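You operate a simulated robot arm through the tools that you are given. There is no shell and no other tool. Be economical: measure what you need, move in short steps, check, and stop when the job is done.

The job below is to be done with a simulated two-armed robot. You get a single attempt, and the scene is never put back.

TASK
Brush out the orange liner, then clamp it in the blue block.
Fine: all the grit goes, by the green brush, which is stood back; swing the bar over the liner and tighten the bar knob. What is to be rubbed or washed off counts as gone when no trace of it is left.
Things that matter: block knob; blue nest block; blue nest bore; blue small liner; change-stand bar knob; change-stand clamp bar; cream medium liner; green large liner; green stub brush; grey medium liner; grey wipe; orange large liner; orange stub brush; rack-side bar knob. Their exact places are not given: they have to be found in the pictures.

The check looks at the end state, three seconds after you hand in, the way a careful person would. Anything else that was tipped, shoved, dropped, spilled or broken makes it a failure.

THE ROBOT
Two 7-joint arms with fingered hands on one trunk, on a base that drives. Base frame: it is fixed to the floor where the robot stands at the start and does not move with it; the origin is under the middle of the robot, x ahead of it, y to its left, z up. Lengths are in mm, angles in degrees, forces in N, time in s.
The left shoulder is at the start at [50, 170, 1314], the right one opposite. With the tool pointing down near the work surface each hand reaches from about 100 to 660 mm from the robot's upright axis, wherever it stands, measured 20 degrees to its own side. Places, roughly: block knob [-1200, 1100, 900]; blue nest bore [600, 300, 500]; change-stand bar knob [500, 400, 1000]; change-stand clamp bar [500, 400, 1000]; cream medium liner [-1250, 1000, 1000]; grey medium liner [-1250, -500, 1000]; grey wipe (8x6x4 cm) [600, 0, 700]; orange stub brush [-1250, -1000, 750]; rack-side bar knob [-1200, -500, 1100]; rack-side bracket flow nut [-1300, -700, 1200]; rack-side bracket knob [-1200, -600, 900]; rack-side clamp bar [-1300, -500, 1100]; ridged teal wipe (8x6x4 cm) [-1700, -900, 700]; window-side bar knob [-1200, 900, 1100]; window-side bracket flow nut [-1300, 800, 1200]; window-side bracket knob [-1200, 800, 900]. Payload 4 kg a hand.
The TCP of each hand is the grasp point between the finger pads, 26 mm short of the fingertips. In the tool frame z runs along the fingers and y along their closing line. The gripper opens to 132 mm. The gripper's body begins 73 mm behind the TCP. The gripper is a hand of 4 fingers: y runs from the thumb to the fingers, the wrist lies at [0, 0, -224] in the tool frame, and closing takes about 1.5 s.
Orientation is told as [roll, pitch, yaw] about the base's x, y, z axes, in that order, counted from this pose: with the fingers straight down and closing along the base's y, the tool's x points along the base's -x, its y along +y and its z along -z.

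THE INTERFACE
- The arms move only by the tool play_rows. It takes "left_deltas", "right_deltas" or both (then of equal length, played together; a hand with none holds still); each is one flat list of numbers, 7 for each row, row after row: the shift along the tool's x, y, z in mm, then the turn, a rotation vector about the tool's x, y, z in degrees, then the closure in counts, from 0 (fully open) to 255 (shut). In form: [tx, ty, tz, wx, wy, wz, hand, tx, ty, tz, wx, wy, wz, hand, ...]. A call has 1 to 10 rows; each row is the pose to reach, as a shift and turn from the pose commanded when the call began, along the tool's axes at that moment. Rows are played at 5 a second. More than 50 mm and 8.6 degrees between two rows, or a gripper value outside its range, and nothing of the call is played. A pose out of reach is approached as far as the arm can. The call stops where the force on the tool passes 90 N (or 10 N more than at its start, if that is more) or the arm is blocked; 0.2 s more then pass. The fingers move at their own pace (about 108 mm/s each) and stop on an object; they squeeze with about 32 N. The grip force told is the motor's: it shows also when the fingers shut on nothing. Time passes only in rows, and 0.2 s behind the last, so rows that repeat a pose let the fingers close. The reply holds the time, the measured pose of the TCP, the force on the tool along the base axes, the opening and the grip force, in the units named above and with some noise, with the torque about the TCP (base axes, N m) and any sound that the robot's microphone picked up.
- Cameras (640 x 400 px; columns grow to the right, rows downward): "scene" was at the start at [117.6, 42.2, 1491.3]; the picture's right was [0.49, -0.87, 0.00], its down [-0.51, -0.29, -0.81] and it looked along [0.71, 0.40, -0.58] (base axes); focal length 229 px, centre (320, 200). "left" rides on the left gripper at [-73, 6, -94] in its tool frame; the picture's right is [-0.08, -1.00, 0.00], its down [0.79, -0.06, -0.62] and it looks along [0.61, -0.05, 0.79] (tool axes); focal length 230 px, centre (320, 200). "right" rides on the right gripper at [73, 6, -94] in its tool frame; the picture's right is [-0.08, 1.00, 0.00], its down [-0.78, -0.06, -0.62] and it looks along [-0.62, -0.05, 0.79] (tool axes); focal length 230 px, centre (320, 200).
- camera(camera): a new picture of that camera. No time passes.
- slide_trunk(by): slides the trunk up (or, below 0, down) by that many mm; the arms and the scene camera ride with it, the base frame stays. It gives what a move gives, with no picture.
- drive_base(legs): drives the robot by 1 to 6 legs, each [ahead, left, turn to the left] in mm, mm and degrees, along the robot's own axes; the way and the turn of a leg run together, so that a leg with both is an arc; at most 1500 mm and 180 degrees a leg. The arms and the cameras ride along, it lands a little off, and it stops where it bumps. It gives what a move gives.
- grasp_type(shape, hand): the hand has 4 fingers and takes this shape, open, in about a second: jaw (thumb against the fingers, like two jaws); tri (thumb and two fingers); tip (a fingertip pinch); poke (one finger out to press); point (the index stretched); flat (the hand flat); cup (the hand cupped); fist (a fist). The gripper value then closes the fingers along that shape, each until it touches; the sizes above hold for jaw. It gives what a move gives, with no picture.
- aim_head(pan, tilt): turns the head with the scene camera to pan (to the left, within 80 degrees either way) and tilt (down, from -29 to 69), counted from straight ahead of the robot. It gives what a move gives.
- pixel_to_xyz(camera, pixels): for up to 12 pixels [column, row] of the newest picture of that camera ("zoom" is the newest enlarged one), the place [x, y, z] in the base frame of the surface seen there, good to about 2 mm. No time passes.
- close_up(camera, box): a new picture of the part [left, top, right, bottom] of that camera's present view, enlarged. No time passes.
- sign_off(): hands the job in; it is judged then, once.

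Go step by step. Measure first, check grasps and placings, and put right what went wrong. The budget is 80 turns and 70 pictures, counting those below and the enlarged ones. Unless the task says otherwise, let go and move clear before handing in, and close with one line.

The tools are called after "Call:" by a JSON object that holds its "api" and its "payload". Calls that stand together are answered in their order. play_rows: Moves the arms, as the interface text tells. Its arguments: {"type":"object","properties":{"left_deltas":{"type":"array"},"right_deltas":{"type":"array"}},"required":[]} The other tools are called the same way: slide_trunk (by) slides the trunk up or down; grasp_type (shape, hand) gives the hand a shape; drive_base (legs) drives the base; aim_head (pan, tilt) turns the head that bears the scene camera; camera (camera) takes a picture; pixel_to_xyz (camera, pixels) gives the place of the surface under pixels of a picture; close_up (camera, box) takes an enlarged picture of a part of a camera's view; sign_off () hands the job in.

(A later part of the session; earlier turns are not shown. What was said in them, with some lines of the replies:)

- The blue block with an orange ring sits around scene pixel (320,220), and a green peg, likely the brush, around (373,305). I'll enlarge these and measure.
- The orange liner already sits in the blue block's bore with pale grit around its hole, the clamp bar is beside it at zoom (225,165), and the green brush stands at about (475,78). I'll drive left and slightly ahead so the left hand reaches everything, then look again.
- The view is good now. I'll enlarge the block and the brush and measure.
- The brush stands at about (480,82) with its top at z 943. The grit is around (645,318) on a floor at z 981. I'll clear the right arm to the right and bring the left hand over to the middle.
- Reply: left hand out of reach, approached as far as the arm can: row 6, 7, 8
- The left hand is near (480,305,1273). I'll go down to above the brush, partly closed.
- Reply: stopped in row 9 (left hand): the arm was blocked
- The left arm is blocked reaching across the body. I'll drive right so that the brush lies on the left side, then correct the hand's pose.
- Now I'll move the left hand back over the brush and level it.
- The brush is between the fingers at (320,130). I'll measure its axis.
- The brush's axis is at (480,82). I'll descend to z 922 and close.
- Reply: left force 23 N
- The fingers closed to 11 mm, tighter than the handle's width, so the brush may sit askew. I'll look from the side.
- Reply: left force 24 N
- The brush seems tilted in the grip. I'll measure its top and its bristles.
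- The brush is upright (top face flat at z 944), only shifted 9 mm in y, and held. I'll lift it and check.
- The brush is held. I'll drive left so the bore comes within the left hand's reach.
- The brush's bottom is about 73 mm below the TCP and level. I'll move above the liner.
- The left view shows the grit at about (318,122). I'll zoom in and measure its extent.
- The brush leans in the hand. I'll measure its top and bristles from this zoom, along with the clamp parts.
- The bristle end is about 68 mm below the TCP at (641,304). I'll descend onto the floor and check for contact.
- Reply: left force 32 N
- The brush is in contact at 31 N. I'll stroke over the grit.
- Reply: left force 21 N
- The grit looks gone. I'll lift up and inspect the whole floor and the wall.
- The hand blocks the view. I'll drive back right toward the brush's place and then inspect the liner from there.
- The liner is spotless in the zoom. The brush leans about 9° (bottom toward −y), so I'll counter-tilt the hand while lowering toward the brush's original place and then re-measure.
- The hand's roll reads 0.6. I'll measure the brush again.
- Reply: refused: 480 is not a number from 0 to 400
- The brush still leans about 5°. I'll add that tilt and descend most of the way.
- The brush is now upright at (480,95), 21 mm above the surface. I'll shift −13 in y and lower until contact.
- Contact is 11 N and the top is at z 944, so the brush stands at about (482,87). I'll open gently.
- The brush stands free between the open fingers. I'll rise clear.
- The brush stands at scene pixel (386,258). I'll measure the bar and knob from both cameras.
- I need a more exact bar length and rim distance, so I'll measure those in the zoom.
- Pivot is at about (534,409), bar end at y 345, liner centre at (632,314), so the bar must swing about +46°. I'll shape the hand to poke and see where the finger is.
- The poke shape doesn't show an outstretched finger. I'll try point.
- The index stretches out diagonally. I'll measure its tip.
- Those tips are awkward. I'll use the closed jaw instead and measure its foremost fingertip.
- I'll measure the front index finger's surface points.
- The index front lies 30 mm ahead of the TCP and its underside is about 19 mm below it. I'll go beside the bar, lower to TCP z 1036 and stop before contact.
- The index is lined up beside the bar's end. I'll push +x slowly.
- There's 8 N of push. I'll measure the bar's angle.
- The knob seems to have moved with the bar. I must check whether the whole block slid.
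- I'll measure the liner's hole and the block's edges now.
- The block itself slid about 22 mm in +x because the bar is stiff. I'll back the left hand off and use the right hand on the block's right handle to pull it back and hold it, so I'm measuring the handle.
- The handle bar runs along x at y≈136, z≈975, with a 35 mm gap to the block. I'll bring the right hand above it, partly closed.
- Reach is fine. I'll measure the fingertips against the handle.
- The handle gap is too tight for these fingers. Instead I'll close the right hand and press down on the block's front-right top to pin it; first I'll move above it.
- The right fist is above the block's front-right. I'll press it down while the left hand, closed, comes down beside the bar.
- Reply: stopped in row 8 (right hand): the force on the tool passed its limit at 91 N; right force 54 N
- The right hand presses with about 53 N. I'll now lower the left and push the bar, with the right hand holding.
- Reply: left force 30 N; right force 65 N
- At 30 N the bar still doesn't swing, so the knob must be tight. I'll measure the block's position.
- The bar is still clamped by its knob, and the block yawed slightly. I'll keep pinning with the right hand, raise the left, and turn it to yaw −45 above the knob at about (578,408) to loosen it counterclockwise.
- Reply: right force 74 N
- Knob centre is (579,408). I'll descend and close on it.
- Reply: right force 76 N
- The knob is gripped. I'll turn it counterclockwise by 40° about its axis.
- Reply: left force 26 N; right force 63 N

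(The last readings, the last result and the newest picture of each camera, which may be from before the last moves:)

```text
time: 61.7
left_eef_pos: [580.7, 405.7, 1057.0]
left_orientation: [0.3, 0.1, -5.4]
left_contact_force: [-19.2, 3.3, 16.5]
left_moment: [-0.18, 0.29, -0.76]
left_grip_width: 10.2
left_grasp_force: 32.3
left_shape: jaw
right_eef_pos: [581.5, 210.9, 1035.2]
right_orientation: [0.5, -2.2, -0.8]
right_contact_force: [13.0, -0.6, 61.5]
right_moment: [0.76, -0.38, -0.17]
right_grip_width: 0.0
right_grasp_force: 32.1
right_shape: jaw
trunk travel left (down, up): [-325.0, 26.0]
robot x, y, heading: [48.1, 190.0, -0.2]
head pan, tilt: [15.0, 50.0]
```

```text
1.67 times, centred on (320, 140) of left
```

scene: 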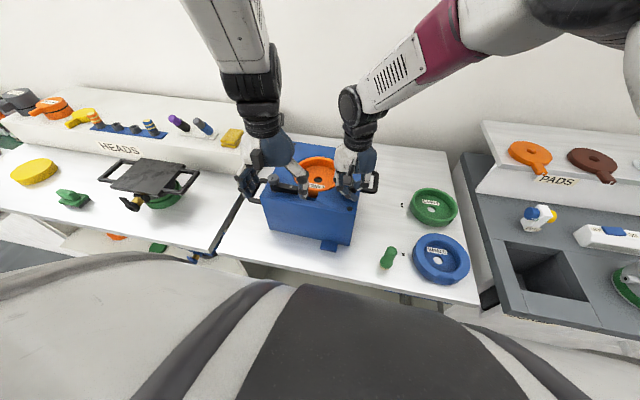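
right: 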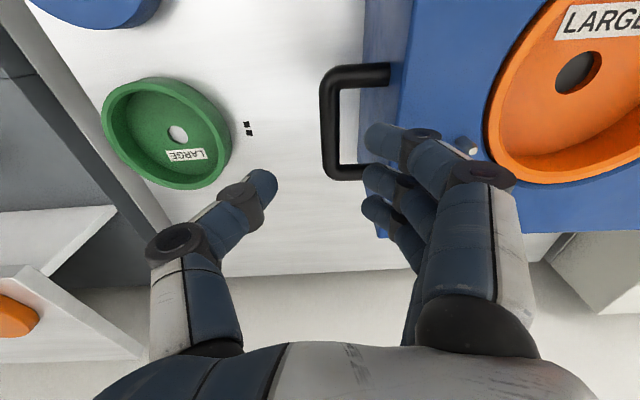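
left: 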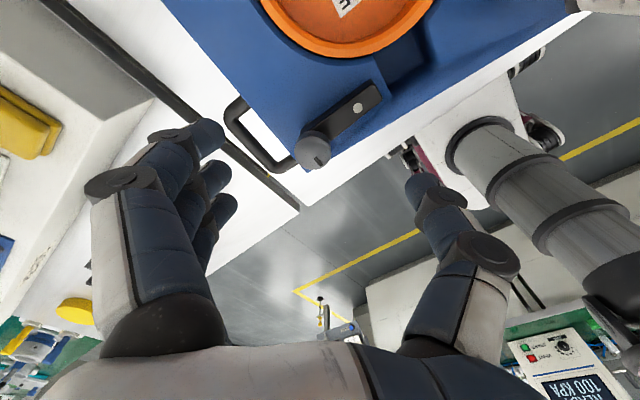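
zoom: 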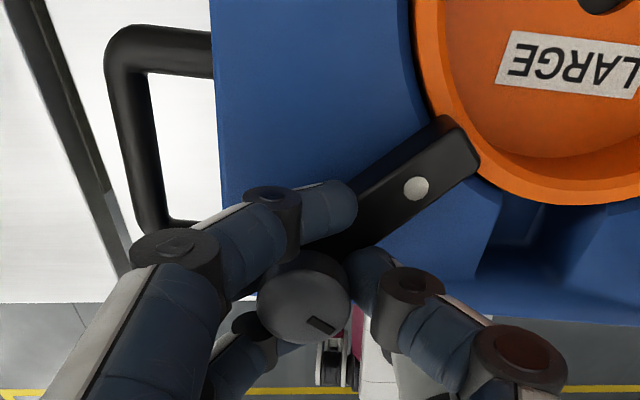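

Both the knob and the bar swung with the hand, and the bar now overlaps the liner's rim. I'll measure the bar's angle and the liner centre.

Call:
{"api": "pixel_to_xyz", "payload": {"camera": "zoom", "pixels": [[416, 188], [475, 150], [435, 122], [340, 245], [390, 235], [305, 290], [322, 325], [598, 3], [440, 160], [560, 195]]}}

```text
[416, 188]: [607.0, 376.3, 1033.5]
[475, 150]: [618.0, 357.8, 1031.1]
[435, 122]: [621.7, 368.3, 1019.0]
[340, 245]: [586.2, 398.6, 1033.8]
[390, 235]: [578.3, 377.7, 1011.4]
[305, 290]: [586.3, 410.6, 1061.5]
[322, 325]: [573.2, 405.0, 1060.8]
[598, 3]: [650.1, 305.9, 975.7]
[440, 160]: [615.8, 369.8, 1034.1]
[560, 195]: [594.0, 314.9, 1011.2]
```

The bar points at the liner's centre at about −49°. Now I'll regrip the knob a little higher, clear of the bar, to turn it clockwise.

Call:
{"api": "play_rows", "payload": {"left_deltas": [0, 0, 0, 0, 0, 0, 180, 0, 0, 0, 0, 0, 0, 100, 0, 0, 0, 0, 0, 0, 60, 0, 0, -7, 0, 0, -8, 60, -0.5, 0.4, -7, 0, 0, -16, 60, -0.9, 0.6, -7, 0, 0, -24, 60, -0.9, 0.6, -7, 0, 0, -25, 60]}}

Call:
{"api": "play_rows", "payload": {"left_deltas": [0, 0, 0, 0, 0, 0, 150, 0, 0, 0, 0, 0, 0, 200, 0, 0, 0, 0, 0, 0, 255, 0, 0, 0, 0, 0, 0, 255, 0, 0, 0, 0, 0, 0, 255, 0, 0, 0, 0, 0, 0, 255, 0, 0, 0, 0, 0, 0, 255]}}

Call:
{"api": "close_up", "payload": {"camera": "left", "box": [160, 20, 480, 260]}}

```text
time: 63.3
left_eef_pos: [582.9, 404.4, 1063.3]
left_orientation: [0.2, -0.3, 19.6]
left_contact_force: [0.2, -0.6, -0.3]
left_moment: [-0.01, 0.0, 0.01]
left_grip_width: 100.9
left_grasp_force: 0.1
left_shape: jaw
right_eef_pos: [580.1, 210.3, 1034.7]
right_orientation: [0.5, -1.9, -0.6]
right_contact_force: [0.2, -0.3, 75.5]
right_moment: [0.96, -0.1, -0.02]
right_grip_width: 0.0
right_grasp_force: 31.9
right_shape: jaw
trunk travel left (down, up): [-325.0, 26.0]
robot x, y, heading: [46.3, 188.4, -0.5]
head pan, tilt: [15.0, 50.0]
```

```text
time: 64.9
left_eef_pos: [584.0, 404.0, 1064.1]
left_orientation: [0.3, -0.1, 19.5]
left_contact_force: [1.7, -11.2, -0.1]
left_moment: [-0.13, -0.02, 0.05]
left_grip_width: 9.8
left_grasp_force: 31.9
left_shape: jaw
right_eef_pos: [581.0, 210.0, 1034.1]
right_orientation: [0.5, -1.9, -0.7]
right_contact_force: [-2.8, 4.4, 76.0]
right_moment: [1.12, -0.07, 0.05]
right_grip_width: 0.2
right_grasp_force: 32.5
right_shape: jaw
trunk travel left (down, up): [-325.0, 26.0]
robot x, y, heading: [47.5, 189.6, -0.3]
head pan, tilt: [15.0, 50.0]
```

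```text
1.67 times, centred on (320, 140) of left
```

zoom: 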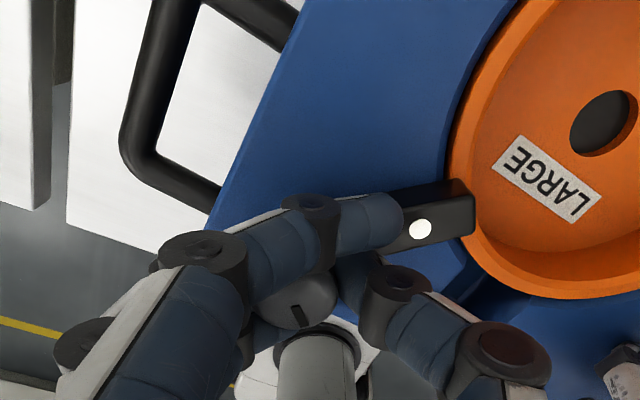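

The bar stayed put. I'll turn the knob clockwise 40° and see whether the bar follows.

Call:
{"api": "play_rows", "payload": {"left_deltas": [0.8, -0.3, 0, 0, 0, 8, 255, 1.6, -0.6, 0, 0, 0, 16, 255, 2.4, -0.7, 0, 0, 0, 24, 255, 3.2, -0.7, 0, 0, 0, 32, 255, 4.1, -0.6, 0, 0, 0, 40, 255, 4.1, -0.6, 0, 0, 0, 40, 255]}}

Call:
{"api": "close_up", "payload": {"camera": "left", "box": [160, 20, 480, 260]}}

```text
time: 66.3
left_eef_pos: [578.3, 402.3, 1063.1]
left_orientation: [0.3, 0.1, -20.5]
left_contact_force: [-11.9, -14.1, 0.0]
left_moment: [-0.27, 0.17, 0.09]
left_grip_width: 9.7
left_grasp_force: 31.5
left_shape: jaw
right_eef_pos: [581.4, 211.0, 1035.2]
right_orientation: [0.5, -2.0, -0.8]
right_contact_force: [2.5, 6.0, 70.1]
right_moment: [1.07, -0.15, -0.05]
right_grip_width: 0.1
right_grasp_force: 32.0
right_shape: jaw
trunk travel left (down, up): [-325.0, 26.0]
robot x, y, heading: [46.7, 187.8, -0.5]
head pan, tilt: [15.0, 50.0]
```

```text
1.67 times, centred on (320, 140) of left
```

zoom: 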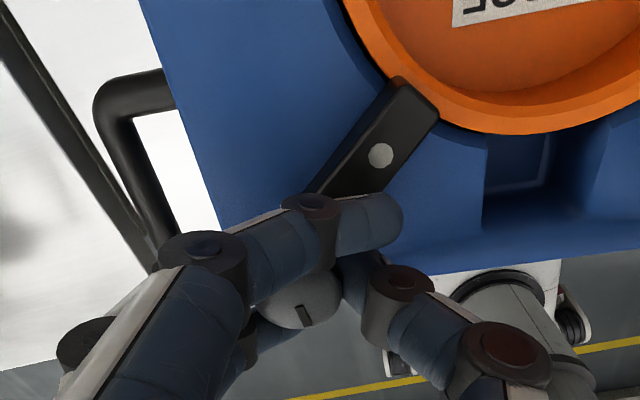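

The knob turned while the bar stayed. I'll continue clockwise.

Call:
{"api": "play_rows", "payload": {"left_deltas": [0.8, 0, 0, 0, 0, 8, 255, 1.6, 0, 0, 0, 0, 16, 255, 2.4, 0.2, 0, 0, 0, 24, 255, 3.2, 0.4, 0, 0, 0, 32, 255, 3.9, 0.8, 0, 0, 0, 40, 255, 4.6, 1.3, 0, 0, 0, 48, 255, 5.2, 1.8, 0, 0, 0, 56, 255, 5.2, 1.8, 0, 0, 0, 56, 255]}}

Call:
{"api": "close_up", "payload": {"camera": "left", "box": [160, 20, 480, 260]}}

```text
time: 68.1
left_eef_pos: [573.9, 406.3, 1061.7]
left_orientation: [0.0, 0.3, -76.4]
left_contact_force: [-23.6, -1.9, 0.2]
left_moment: [-0.13, 0.43, 0.14]
left_grip_width: 9.5
left_grasp_force: 32.0
left_shape: jaw
right_eef_pos: [580.6, 210.0, 1035.7]
right_orientation: [0.5, -2.0, -0.6]
right_contact_force: [10.7, -0.3, 64.9]
right_moment: [0.84, -0.37, -0.15]
right_grip_width: 0.1
right_grasp_force: 32.3
right_shape: jaw
trunk travel left (down, up): [-325.0, 26.0]
robot x, y, heading: [49.9, 187.4, -0.4]
head pan, tilt: [15.0, 50.0]
```

```text
1.67 times, centred on (320, 140) of left
```

zoom: 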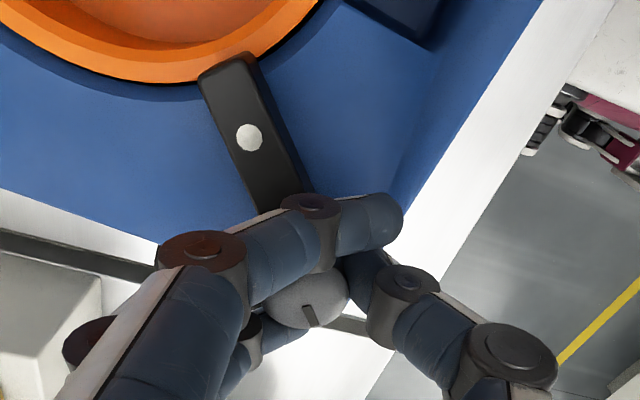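

Turning meets only 0.14 N m so far, so the knob needs more turns. I'll regrip at yaw +20.

Call:
{"api": "play_rows", "payload": {"left_deltas": [0, 0, 0, 0, 0, 0, 150, 0, 0, 0, 0, 0, 0, 60, 0, 0, 0, 0, 0, 0, 60, -1, 2, 0, 0, 0, -8, 60, -2, 4, 0, 0, 0, -16, 60, -3, 6, 0, 0, 0, -24, 60, -3.4, 8, 0, 0, 0, -32, 60, -3.4, 8, -1, 0, 0, -40, 60, -3.4, 8, -1, 0, 0, -48, 60, -3.4, 8, -1, 0, 0, -56, 60]}}

Call:
{"api": "play_rows", "payload": {"left_deltas": [0, 0, 0, 0, 0, -8, 60, 0, 0, 0, 0, 0, -16, 60, 0, 0, 0, 0, 0, -24, 60, 0, 0, 0, 0, 0, -32, 60, 0, 0, 0, 0, 0, -40, 150, 0, 0, 0, 0, 0, -40, 255, 0, 0, 0, 0, 0, -40, 255, 0, 0, 0, 0, 0, -40, 255, 0, 0, 0, 0, 0, -40, 255, 0, 0, 0, 0, 0, -40, 255]}}

```text
time: 70.3
left_eef_pos: [584.3, 404.8, 1063.6]
left_orientation: [0.2, 0.0, -20.3]
left_contact_force: [-0.1, 0.4, 0.1]
left_moment: [0.0, -0.02, 0.0]
left_grip_width: 100.6
left_grasp_force: 0.1
left_shape: jaw
right_eef_pos: [580.9, 210.7, 1035.7]
right_orientation: [0.5, -1.9, -0.7]
right_contact_force: [0.4, -0.7, 74.3]
right_moment: [0.92, -0.12, -0.03]
right_grip_width: 0.0
right_grasp_force: 32.0
right_shape: jaw
trunk travel left (down, up): [-325.0, 26.0]
robot x, y, heading: [48.3, 188.3, -0.4]
head pan, tilt: [15.0, 50.0]
```

```text
time: 72.5
left_eef_pos: [585.2, 404.0, 1063.7]
left_orientation: [0.2, 0.0, 19.5]
left_contact_force: [3.6, -11.0, 0.0]
left_moment: [-0.12, -0.08, 0.08]
left_grip_width: 9.2
left_grasp_force: 31.9
left_shape: jaw
right_eef_pos: [579.3, 210.5, 1034.3]
right_orientation: [0.6, -1.9, -0.6]
right_contact_force: [-3.2, 3.7, 76.5]
right_moment: [1.08, -0.08, 0.05]
right_grip_width: 0.1
right_grasp_force: 32.0
right_shape: jaw
trunk travel left (down, up): [-325.0, 26.0]
robot x, y, heading: [49.0, 191.2, -0.5]
head pan, tilt: [15.0, 50.0]
```

Gripped again; I'll turn clockwise another 80°.

Call:
{"api": "play_rows", "payload": {"left_deltas": [0.8, -0.3, 0, 0, 0, 8, 255, 1.6, -0.6, 0, 0, 0, 16, 255, 2.4, -0.7, 0, 0, 0, 24, 255, 3.2, -0.7, 0, 0, 0, 32, 255, 4.1, -0.6, 0, 0, 0, 40, 255, 4.9, -0.4, 0, 0, 0, 48, 255, 5.7, 0, 0, 0, 0, 56, 255, 6.4, 0.4, 0, 0, 0, 64, 255, 7, 0.9, 0, 0, 0, 72, 255, 7.5, 1.6, 0, 0, 0, 80, 255]}}

Call:
{"api": "close_up", "payload": {"camera": "left", "box": [160, 20, 480, 260]}}

```text
time: 74.7
left_eef_pos: [576.6, 405.8, 1063.4]
left_orientation: [0.1, 0.3, -60.6]
left_contact_force: [-16.0, -9.6, 0.5]
left_moment: [-0.48, 0.15, 0.76]
left_grip_width: 7.0
left_grasp_force: 31.6
left_shape: jaw
right_eef_pos: [582.6, 213.0, 1034.4]
right_orientation: [0.5, -2.0, -0.8]
right_contact_force: [4.0, 5.9, 71.7]
right_moment: [1.14, -0.2, -0.08]
right_grip_width: 0.0
right_grasp_force: 32.0
right_shape: jaw
trunk travel left (down, up): [-325.0, 26.0]
robot x, y, heading: [51.1, 189.6, -0.5]
head pan, tilt: [15.0, 50.0]
```

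```text
1.67 times, centred on (320, 140) of left
```

zoom: 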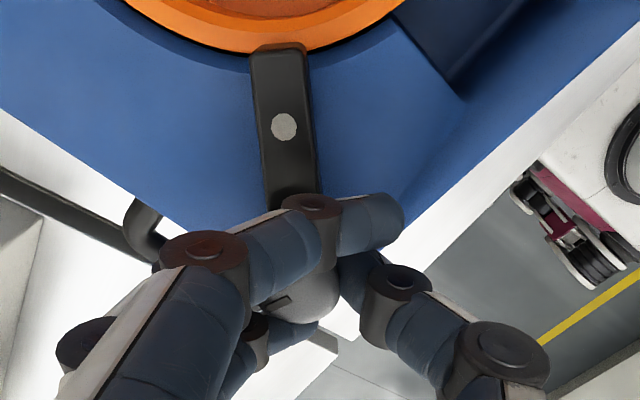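

Torque has risen to 0.76 N m, so the knob is tightening. I'll turn slightly further to confirm.

Call:
{"api": "play_rows", "payload": {"left_deltas": [0.8, 0.2, 0, 0, 0, 8, 255, 1.5, 0.4, 0, 0, 0, 16, 255, 1.5, 0.4, 0, 0, 0, 16, 255]}}

Call:
{"api": "close_up", "payload": {"camera": "left", "box": [160, 20, 480, 260]}}

```text
time: 75.5
left_eef_pos: [575.5, 406.8, 1064.6]
left_orientation: [0.0, 0.3, -76.5]
left_contact_force: [-20.0, -4.0, 0.4]
left_moment: [-0.38, 0.25, 0.56]
left_grip_width: 6.8
left_grasp_force: 32.0
left_shape: jaw
right_eef_pos: [582.4, 212.4, 1035.3]
right_orientation: [0.5, -2.0, -0.7]
right_contact_force: [9.3, 6.9, 67.2]
right_moment: [1.07, -0.32, -0.18]
right_grip_width: 0.0
right_grasp_force: 32.2
right_shape: jaw
trunk travel left (down, up): [-325.0, 26.0]
robot x, y, heading: [50.1, 188.7, -0.4]
head pan, tilt: [15.0, 50.0]
```

```text
1.67 times, centred on (320, 140) of left
```

zoom: 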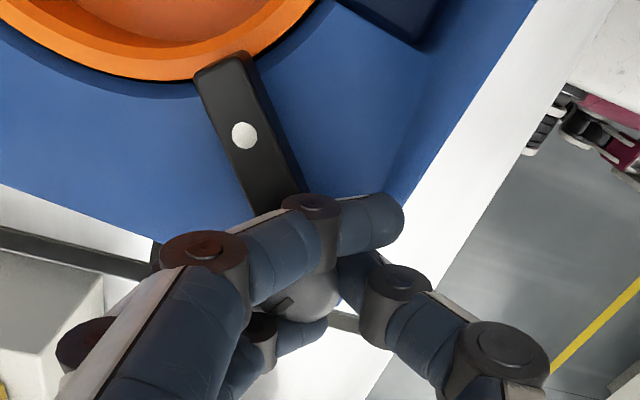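

The slot mark moved with the hand, so the knob is still turning. I'll regrip and turn again.

Call:
{"api": "play_rows", "payload": {"left_deltas": [0, 0, 0, 0, 0, 0, 150, 0, 0, 0, 0, 0, 0, 60, 0, 0, 0, 0, 0, 0, 60, -1, 2, 0, 0, 0, -8, 60, -2, 4, 0, 0, 0, -16, 60, -3, 6, 0, 0, 0, -24, 60, -4, 7, 0, 0, 0, -32, 60, -4, 7, 0, 0, 0, -40, 60, -4, 7, 0, 0, 0, -48, 60, -4, 7, 0, 0, 0, -56, 60]}}

Call:
{"api": "play_rows", "payload": {"left_deltas": [0, 0, 1, 0, 0, -8, 60, 0, 0, 1, 0, 0, -16, 60, 0, 0, 1, 0, 0, -24, 60, 0, 0, 1, 0, 0, -32, 60, 0, 0, 1, 0, 0, -40, 150, 0, 0, 1, 0, 0, -40, 255, 0, 0, 1, 0, 0, -40, 255, 0, 0, 1, 0, 0, -40, 255, 0, 0, 1, 0, 0, -40, 255, 0, 0, 1, 0, 0, -40, 255]}}

Call:
{"api": "play_rows", "payload": {"left_deltas": [0.8, -0.3, 0, 0, 0, 8, 255, 1.6, -0.6, 0, 0, 0, 16, 255, 2.4, -0.7, 0, 0, 0, 24, 255, 3.2, -0.7, 0, 0, 0, 32, 255, 4.1, -0.6, 0, 0, 0, 40, 255]}}

Call:
{"api": "close_up", "payload": {"camera": "left", "box": [160, 20, 480, 260]}}

```text
time: 77.7
left_eef_pos: [582.8, 404.0, 1063.0]
left_orientation: [0.3, 0.0, -20.3]
left_contact_force: [1.4, -0.5, -0.3]
left_moment: [-0.02, -0.01, 0.0]
left_grip_width: 100.5
left_grasp_force: 0.1
left_shape: jaw
right_eef_pos: [581.9, 211.1, 1034.8]
right_orientation: [0.5, -2.0, -0.7]
right_contact_force: [3.5, 5.9, 73.6]
right_moment: [1.17, -0.25, -0.09]
right_grip_width: 0.0
right_grasp_force: 31.6
right_shape: jaw
trunk travel left (down, up): [-325.0, 26.0]
robot x, y, heading: [46.0, 190.3, -0.4]
head pan, tilt: [15.0, 50.0]
```

```text
time: 79.9
left_eef_pos: [584.7, 401.0, 1060.9]
left_orientation: [0.3, -0.1, 19.6]
left_contact_force: [5.3, -14.9, 0.4]
left_moment: [-0.18, -0.04, -0.01]
left_grip_width: 4.2
left_grasp_force: 31.9
left_shape: jaw
right_eef_pos: [581.7, 211.3, 1033.8]
right_orientation: [0.6, -1.9, -0.7]
right_contact_force: [-1.1, 10.2, 75.6]
right_moment: [1.37, -0.13, -0.03]
right_grip_width: 0.0
right_grasp_force: 32.2
right_shape: jaw
trunk travel left (down, up): [-325.0, 26.0]
robot x, y, heading: [47.3, 191.4, -0.9]
head pan, tilt: [15.0, 50.0]
```

```text
time: 81.1
left_eef_pos: [581.6, 400.2, 1062.2]
left_orientation: [0.2, 0.0, -20.6]
left_contact_force: [18.6, -21.7, -0.4]
left_moment: [-0.26, -0.28, 0.16]
left_grip_width: 3.4
left_grasp_force: 31.4
left_shape: jaw
right_eef_pos: [581.3, 211.1, 1033.4]
right_orientation: [0.6, -1.9, -0.7]
right_contact_force: [-6.9, 11.1, 78.6]
right_moment: [1.49, 0.0, 0.14]
right_grip_width: 0.2
right_grasp_force: 32.1
right_shape: jaw
trunk travel left (down, up): [-325.0, 26.0]
robot x, y, heading: [51.0, 189.6, -0.2]
head pan, tilt: [15.0, 50.0]
```

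```text
1.67 times, centred on (320, 140) of left
```

zoom: 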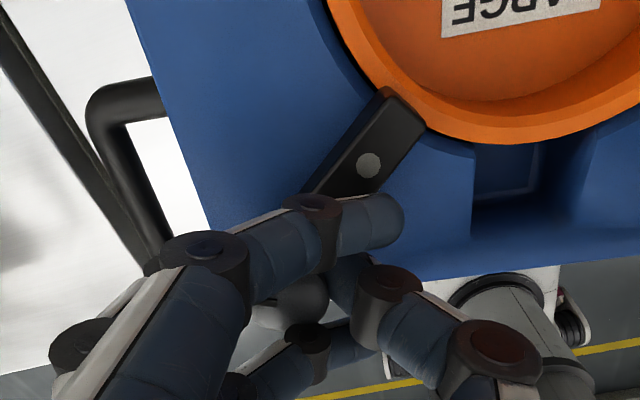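

The grip is now off the knob's centre. I'll open, rise and re-measure the knob.

Call:
{"api": "play_rows", "payload": {"left_deltas": [0, 0, 0, 0, 0, 0, 150, 0, 0, 0, 0, 0, 0, 60, 0, 0, 0, 0, 0, 0, 60, 0, 0, -35, 0, 0, 0, 60, 0, 0, -70, 0, 0, 0, 60, 0, 0, -70, 0, 0, 0, 60]}}

Call:
{"api": "close_up", "payload": {"camera": "left", "box": [200, 50, 440, 200]}}

```text
time: 82.5
left_eef_pos: [579.4, 403.7, 1130.4]
left_orientation: [0.3, 0.1, -20.5]
left_contact_force: [-0.1, -0.5, 0.3]
left_moment: [0.0, -0.01, -0.03]
left_grip_width: 100.7
left_grasp_force: 0.1
left_shape: jaw
right_eef_pos: [582.5, 211.9, 1033.6]
right_orientation: [0.4, -1.8, -0.7]
right_contact_force: [3.0, 3.5, 70.4]
right_moment: [1.14, -0.2, -0.06]
right_grip_width: 0.2
right_grasp_force: 32.0
right_shape: jaw
trunk travel left (down, up): [-325.0, 26.0]
robot x, y, heading: [47.0, 186.5, -0.3]
head pan, tilt: [15.0, 50.0]
```

```text
2.67 times, centred on (320, 125) of left
```

zoom: 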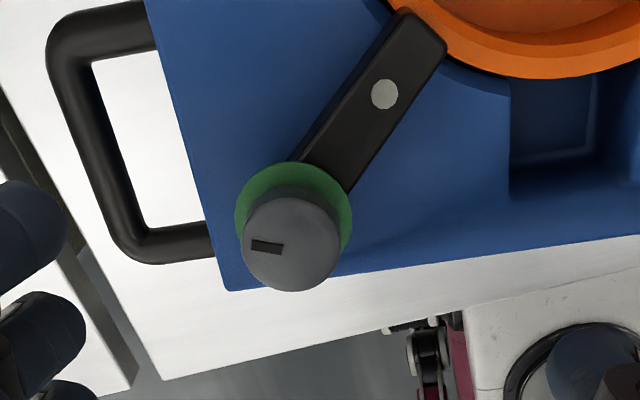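

A green collar now shows under the knob, which looks like the "tight" indicator. I'll measure knob, bar and block.

Call:
{"api": "pixel_to_xyz", "payload": {"camera": "zoom", "pixels": [[290, 245], [245, 245], [337, 240], [290, 285], [290, 205], [345, 200], [385, 94], [430, 40], [230, 285], [150, 10]]}}

Call:
{"api": "close_up", "payload": {"camera": "scene", "box": [240, 120, 400, 260]}}

```text
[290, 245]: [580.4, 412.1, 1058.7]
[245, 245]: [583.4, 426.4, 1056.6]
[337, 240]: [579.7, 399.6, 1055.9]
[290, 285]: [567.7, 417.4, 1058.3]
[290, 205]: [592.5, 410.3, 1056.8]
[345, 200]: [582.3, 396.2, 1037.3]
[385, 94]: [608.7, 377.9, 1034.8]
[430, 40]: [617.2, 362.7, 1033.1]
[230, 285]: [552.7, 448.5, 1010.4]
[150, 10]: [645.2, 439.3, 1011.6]
```

```text
2.86 times, centred on (320, 190) of scene
```

zoom: 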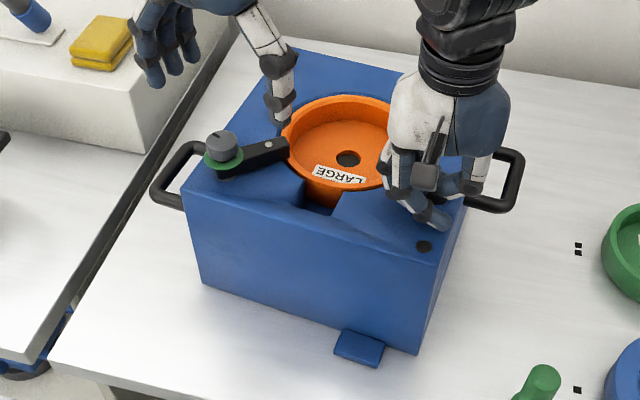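

The knob moved down with its green collar showing and the bar end lies over the rim, so it's clamped. The block sits about 46 mm forward at the knob and yawed −5.7°. I'll put it back by gripping the knob with the left hand while the right hand keeps pressing, then pulling with both.

Call:
{"api": "play_rows", "payload": {"left_deltas": [-0.8, 2.5, 35, 0, 0, 0, 60, -0.8, 2.5, 68, 0, 0, 0, 60, -0.8, 2.5, 68, 0, 0, 0, 120, -0.8, 2.5, 68, 0, 0, 0, 200, -0.8, 2.5, 68, 0, 0, 0, 255, -0.8, 2.5, 68, 0, 0, 0, 255, -0.8, 2.5, 68, 0, 0, 0, 255, -0.8, 2.5, 68, 0, 0, 0, 255, -0.8, 2.5, 68, 0, 0, 0, 255], "right_deltas": [0, 0, 0, 0, 0, 0, 255, 0, 0, 0, 0, 0, 0, 255, 0, 0, 0, 0, 0, 0, 255, 0, 0, 0, 0, 0, 0, 255, 0, 0, 0, 0, 0, 0, 255, 0, 0, 0, 0, 0, 0, 255, 0, 0, -1, 0, 0, 0, 255, 0, 0, -2, 0, 0, 0, 255, 0, 0, -2, 0, 0, 0, 255]}}

Call:
{"api": "pixel_to_xyz", "payload": {"camera": "zoom", "pixels": [[348, 158], [340, 158], [356, 158], [348, 152], [348, 165], [424, 246], [360, 340], [360, 360], [335, 352], [383, 355]]}}

```text
time: 84.5
left_eef_pos: [582.2, 402.0, 1064.2]
left_orientation: [0.2, 0.2, -20.5]
left_contact_force: [-8.4, -7.1, 0.0]
left_moment: [-0.07, 0.11, -0.12]
left_grip_width: 10.5
left_grasp_force: 31.8
left_shape: jaw
right_eef_pos: [582.0, 211.4, 1034.9]
right_orientation: [0.4, -1.7, -0.7]
right_contact_force: [9.4, 5.5, 58.2]
right_moment: [0.98, -0.41, -0.14]
right_grip_width: 0.0
right_grasp_force: 32.3
right_shape: jaw
trunk travel left (down, up): [-325.0, 26.0]
robot x, y, heading: [47.7, 192.2, -0.5]
head pan, tilt: [15.0, 50.0]
```

```text
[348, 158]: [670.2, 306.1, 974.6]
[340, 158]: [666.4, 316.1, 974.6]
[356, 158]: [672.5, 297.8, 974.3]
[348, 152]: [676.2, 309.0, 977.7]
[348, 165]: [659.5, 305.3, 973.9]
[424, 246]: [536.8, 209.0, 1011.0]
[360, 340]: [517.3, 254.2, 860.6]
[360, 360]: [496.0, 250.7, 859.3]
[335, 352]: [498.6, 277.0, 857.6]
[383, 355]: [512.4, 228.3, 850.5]
```

The hole is at (669,307); the planned pull (knob −46, right −26 with +5.7° turn) brings it to (633,314), matching the original place. Pulling now.

Call:
{"api": "play_rows", "payload": {"left_deltas": [5, -2, 0, 0, 0, -0.5, 255, 10, -4.3, 0, 0, 0, -1, 255, 15, -6.4, 0, 0, 0, -1.5, 255, 20, -8.5, 0, 0, 0, -2, 255, 25, -10.6, 0, 0, 0, -2.5, 255, 30, -12.8, 0, 0, 0, -3, 255, 35, -15, 0, 0, 0, -3.5, 255, 39, -16.6, 0, 0, 0, -4, 255, 42.4, -18, 0, 0, 0, -4, 255, 42.4, -18, 0, 0, 0, -4, 255], "right_deltas": [3, 0, 0, 0, 0, -0.7, 255, 6, -0.4, 0, 0, 0, -1.3, 255, 9, -0.7, 0, 0, 0, -2, 255, 12, -1, 0, 0, 0, -2.7, 255, 15, -1.2, 0, 0, 0, -3.4, 255, 18, -1.4, 0, 0, 0, -4, 255, 21, -1.6, 0, 0, 0, -4.7, 255, 24, -1.8, 0, 0, 0, -5.3, 255, 26, -2, 0, 0, 0, -5.7, 255, 26, -2, 0, 0, 0, -5.7, 255]}}

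Call:
{"api": "close_up", "payload": {"camera": "scene", "box": [240, 120, 400, 260]}}

```text
time: 86.7
left_eef_pos: [538.6, 403.7, 1061.6]
left_orientation: [0.2, 0.1, -16.5]
left_contact_force: [9.1, -1.9, 2.7]
left_moment: [0.2, -0.14, 0.02]
left_grip_width: 10.1
left_grasp_force: 32.4
left_shape: jaw
right_eef_pos: [561.2, 210.5, 1035.0]
right_orientation: [0.5, -2.5, 5.0]
right_contact_force: [21.5, 11.3, 78.2]
right_moment: [1.4, -0.13, -0.37]
right_grip_width: 0.1
right_grasp_force: 31.7
right_shape: jaw
trunk travel left (down, up): [-325.0, 26.0]
robot x, y, heading: [49.7, 188.7, -0.8]
head pan, tilt: [15.0, 50.0]
```

```text
2.86 times, centred on (320, 190) of scene
```

zoom: 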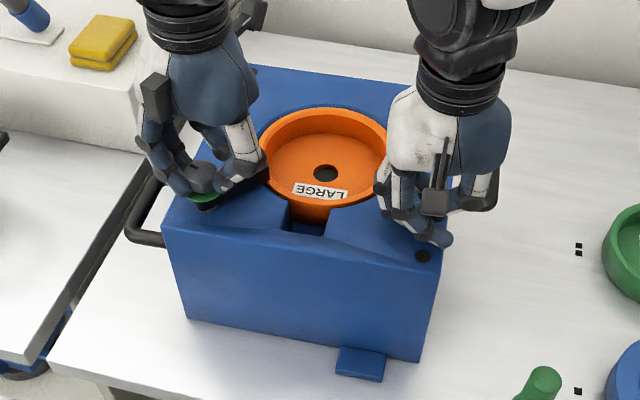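

Call:
{"api": "pixel_to_xyz", "payload": {"camera": "zoom", "pixels": [[318, 173], [334, 173], [326, 167], [326, 180], [424, 256], [366, 355], [340, 365], [383, 365], [250, 70]]}}

```text
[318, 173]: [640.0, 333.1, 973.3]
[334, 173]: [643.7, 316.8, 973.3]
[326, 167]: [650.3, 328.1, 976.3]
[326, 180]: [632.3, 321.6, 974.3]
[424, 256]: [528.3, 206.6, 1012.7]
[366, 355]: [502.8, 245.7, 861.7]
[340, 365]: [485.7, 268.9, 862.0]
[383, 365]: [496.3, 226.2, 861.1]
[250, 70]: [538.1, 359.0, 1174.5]
```

The right contact slipped, leaving the hole at (642,324) and the yaw about +4° over. I'll hold the knob with the left hand and use the right hand to pull the block's pin (computed near (669,241)); first I'll lift and turn the right hand.

Call:
{"api": "play_rows", "payload": {"right_deltas": [0, 0, -30, 0, 0, 0, 255, 0, 0, -65, 0, 0, -8, 200, -20, 4, -65, 0, 0, -16, 128, -45, 9, -65, 0, 0, -24, 128, -70, 14, -65, 0, 0, -32, 128, -95, 19, -65, 0, 0, -40, 128, -107, 21, -65, 0, 0, -48, 128, -107, 21, -65, 0, 0, -56, 128, -107, 21, -65, 0, 0, -64, 128, -107, 21, -65, 0, 0, -72, 128]}}

Call:
{"api": "close_up", "payload": {"camera": "right", "box": [100, 0, 580, 300]}}

```text
time: 88.9
left_eef_pos: [539.0, 403.5, 1062.1]
left_orientation: [0.2, 0.3, -16.6]
left_contact_force: [-5.7, 1.6, 5.8]
left_moment: [0.32, 0.09, 0.16]
left_grip_width: 11.0
left_grasp_force: 32.1
left_shape: jaw
right_eef_pos: [656.4, 238.3, 1095.8]
right_orientation: [-0.9, -0.5, 77.3]
right_contact_force: [0.4, 0.2, -0.4]
right_moment: [0.02, 0.03, -0.02]
right_grip_width: 64.9
right_grasp_force: 0.1
right_shape: jaw
trunk travel left (down, up): [-325.0, 26.0]
robot x, y, heading: [49.5, 190.2, -0.3]
head pan, tilt: [15.0, 50.0]
```

```text
1.33 times, centred on (340, 150) of right
```

zoom: 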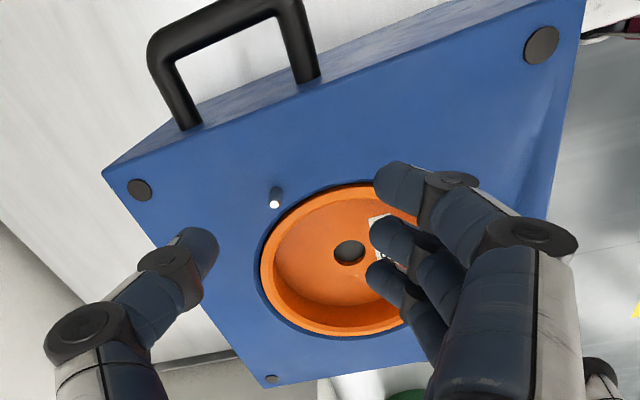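

This view shows the pin, hole and plugs clearly. I'll measure them all.

Call:
{"api": "pixel_to_xyz", "payload": {"camera": "zoom", "pixels": [[274, 202], [276, 192], [350, 251], [335, 251], [364, 251], [140, 190], [541, 44], [271, 379], [205, 250], [380, 190]]}}

```text
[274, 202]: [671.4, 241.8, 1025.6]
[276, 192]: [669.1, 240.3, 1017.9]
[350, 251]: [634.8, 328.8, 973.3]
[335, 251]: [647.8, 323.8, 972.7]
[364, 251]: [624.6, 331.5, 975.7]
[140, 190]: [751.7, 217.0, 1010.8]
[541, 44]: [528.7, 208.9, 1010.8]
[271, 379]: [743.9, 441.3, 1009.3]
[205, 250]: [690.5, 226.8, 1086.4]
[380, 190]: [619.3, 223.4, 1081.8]
```

From the initial picture's geometry, the block's original centre is (628.7,316.4) at yaw 0; it's now at (636.3,325.1) with yaw +2°. I'll grip the pin with the right hand.

Call:
{"api": "play_rows", "payload": {"right_deltas": [-4, -12, 25, 0, 0, 0, 128, -4, -12, 45, 0, 0, 0, 128, -4, -12, 54, 0, 0, 0, 128, -4, -12, 54, 0, 0, 0, 180, -4, -12, 54, 0, 0, 0, 220, -4, -12, 54, 0, 0, 0, 255, -4, -12, 54, 0, 0, 0, 255, -4, -12, 54, 0, 0, 0, 255]}}

```text
time: 90.7
left_eef_pos: [538.8, 403.8, 1061.1]
left_orientation: [0.2, 0.1, -16.5]
left_contact_force: [-6.7, 1.7, 5.0]
left_moment: [0.26, 0.16, 0.09]
left_grip_width: 11.0
left_grasp_force: 31.4
left_shape: jaw
right_eef_pos: [677.1, 226.9, 1042.4]
right_orientation: [-1.0, -0.8, 75.8]
right_contact_force: [-0.4, -1.3, 0.2]
right_moment: [-0.03, -0.02, 0.0]
right_grip_width: 0.0
right_grasp_force: 31.4
right_shape: jaw
trunk travel left (down, up): [-325.0, 26.0]
robot x, y, heading: [49.2, 187.6, -0.4]
head pan, tilt: [15.0, 50.0]
```

The right hand closed on nothing, but its fist now lies just on the pin's +x side. I'll push −x gently with it while the left moves the knob by (−4.3,−5.2).

Call:
{"api": "play_rows", "payload": {"left_deltas": [0.4, -1, 0, 0, 0, 0.4, 255, 0.9, -2, 0, 0, 0, 0.8, 255, 1.3, -3, 0, 0, 0, 1.2, 255, 1.7, -4, 0, 0, 0, 1.6, 255, 2.2, -5, 0, 0, 0, 2, 255, 2.6, -6.2, 0, 0, 0, 2.4, 255, 2.6, -6.2, 0, 0, 0, 2.4, 255], "right_deltas": [0.5, 2, 0, 0, 0, 0, 255, 1, 4, 0, 0, 0, 0, 255, 1.5, 6, 0, 0, 0, 0, 255, 2, 8, 0, 0, 0, 0, 255, 2.3, 9, 0, 0, 0, 0, 255, 2.5, 10, 0, 0, 0, 0, 255, 2.5, 10, 0, 0, 0, 0, 255]}}

```text
time: 92.3
left_eef_pos: [535.2, 397.6, 1061.3]
left_orientation: [0.2, 0.1, -18.9]
left_contact_force: [3.5, 11.1, 6.5]
left_moment: [0.63, 0.0, 0.13]
left_grip_width: 11.5
left_grasp_force: 31.7
left_shape: jaw
right_eef_pos: [665.5, 231.5, 1041.0]
right_orientation: [-0.7, -0.7, 76.1]
right_contact_force: [-0.7, -1.3, 1.3]
right_moment: [-0.01, 0.02, -0.01]
right_grip_width: 0.0
right_grasp_force: 31.9
right_shape: jaw
trunk travel left (down, up): [-325.0, 26.0]
robot x, y, heading: [45.7, 189.8, -0.6]
head pan, tilt: [15.0, 50.0]
```

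No contact on the right. I'll release both hands, rise clear, and measure where the block stands.

Call:
{"api": "play_rows", "payload": {"left_deltas": [0, 0, 0, 0, 0, 0, 180, 0, 0, 0, 0, 0, 0, 100, 0, 0, 0, 0, 0, 0, 60, 0, 0, -20, 0, 0, 0, 60, 0, 0, -60, 0, 0, 0, 60, 10, 0, -100, 0, 0, 0, 60, 40, 0, -140, 0, 0, 0, 60, 80, 0, -150, 0, 0, 0, 60, 120, 0, -150, 0, 0, 0, 60, 120, 0, -150, 0, 0, 0, 60], "right_deltas": [0, 0, -20, 0, 0, 0, 255, 0, 0, -50, 0, 0, 0, 255, 20, 0, -80, 0, 0, 8, 255, 60, 0, -100, 0, 0, 16, 255, 105, 0, -100, 0, 0, 24, 255, 150, 0, -100, 0, 0, 32, 255, 195, 0, -100, 0, 0, 40, 255, 240, 10, -100, 0, 0, 48, 255, 280, 20, -100, 0, 0, 56, 255, 280, 20, -100, 0, 0, 64, 255]}}

Call:
{"api": "camera", "payload": {"camera": "scene"}}

```text
time: 94.5
left_eef_pos: [425.6, 438.2, 1212.7]
left_orientation: [0.1, 0.3, -18.9]
left_contact_force: [-0.2, 0.1, 0.6]
left_moment: [0.04, -0.02, 0.01]
left_grip_width: 100.9
left_grasp_force: 0.0
left_shape: jaw
right_eef_pos: [577.2, -28.6, 1139.8]
right_orientation: [0.1, -0.9, 13.0]
right_contact_force: [1.2, 0.2, -0.3]
right_moment: [0.01, 0.06, -0.01]
right_grip_width: 0.0
right_grasp_force: 31.5
right_shape: jaw
trunk travel left (down, up): [-325.0, 26.0]
robot x, y, heading: [50.0, 186.5, -0.5]
head pan, tilt: [15.0, 50.0]
```

```text
1 pictures are left
```

scene: 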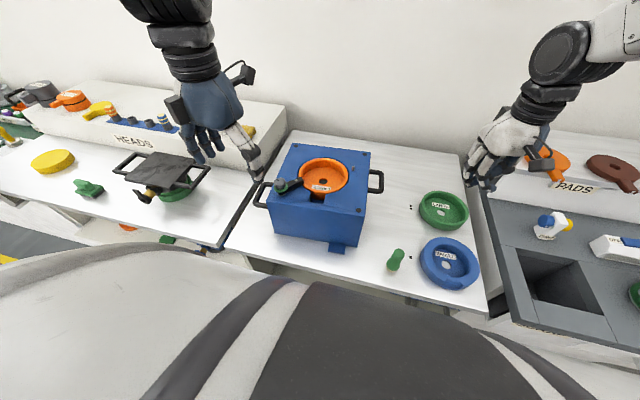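

Call:
{"api": "pixel_to_xyz", "payload": {"camera": "scene", "pixels": [[360, 210], [366, 152], [296, 146], [323, 182], [281, 184], [290, 184], [297, 181], [301, 180], [395, 254], [394, 262], [338, 246], [325, 178]]}}

```text
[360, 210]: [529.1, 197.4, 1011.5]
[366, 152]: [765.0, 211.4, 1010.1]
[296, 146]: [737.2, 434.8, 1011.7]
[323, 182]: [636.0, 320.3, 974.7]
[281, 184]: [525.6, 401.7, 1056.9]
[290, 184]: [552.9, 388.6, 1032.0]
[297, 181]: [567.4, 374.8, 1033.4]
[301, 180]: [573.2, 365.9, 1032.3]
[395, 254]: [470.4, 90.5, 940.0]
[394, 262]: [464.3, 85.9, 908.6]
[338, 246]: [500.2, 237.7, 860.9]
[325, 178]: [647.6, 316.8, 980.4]
```

The block is back within about 5 mm of its start and the brush stands upright. I'll spend the last picture on a close check of the clamp.

Call:
{"api": "close_up", "payload": {"camera": "scene", "box": [255, 130, 415, 275]}}

```text
2.76 times, centred on (335, 202) of scene
```

zoom: 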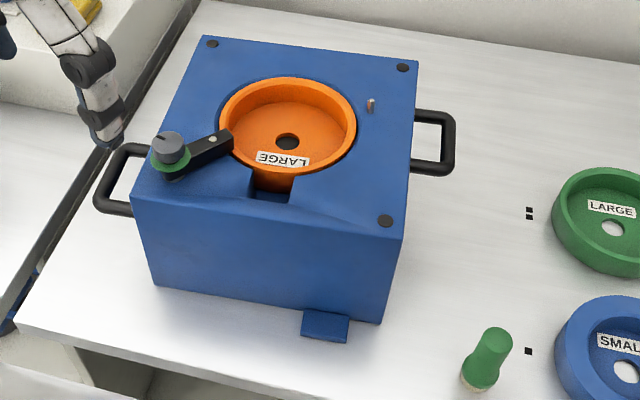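

The liner is clean, the bar end lies over its rim with the green collar showing under the knob, the brush stands upright, and both hands are clear. I'm handing in.

Call:
{"api": "sign_off", "payload": {}}

```text
The job is handed in.
```

I handed the job in with the grit brushed out of the orange liner, the green brush stood back, the bar swung over the liner's rim and its knob tightened. While working the stiff bar I pushed the blue block up to about 46 mm out of place. I pulled it back to within about 5 mm and roughly 2° of where it started, but not exactly.
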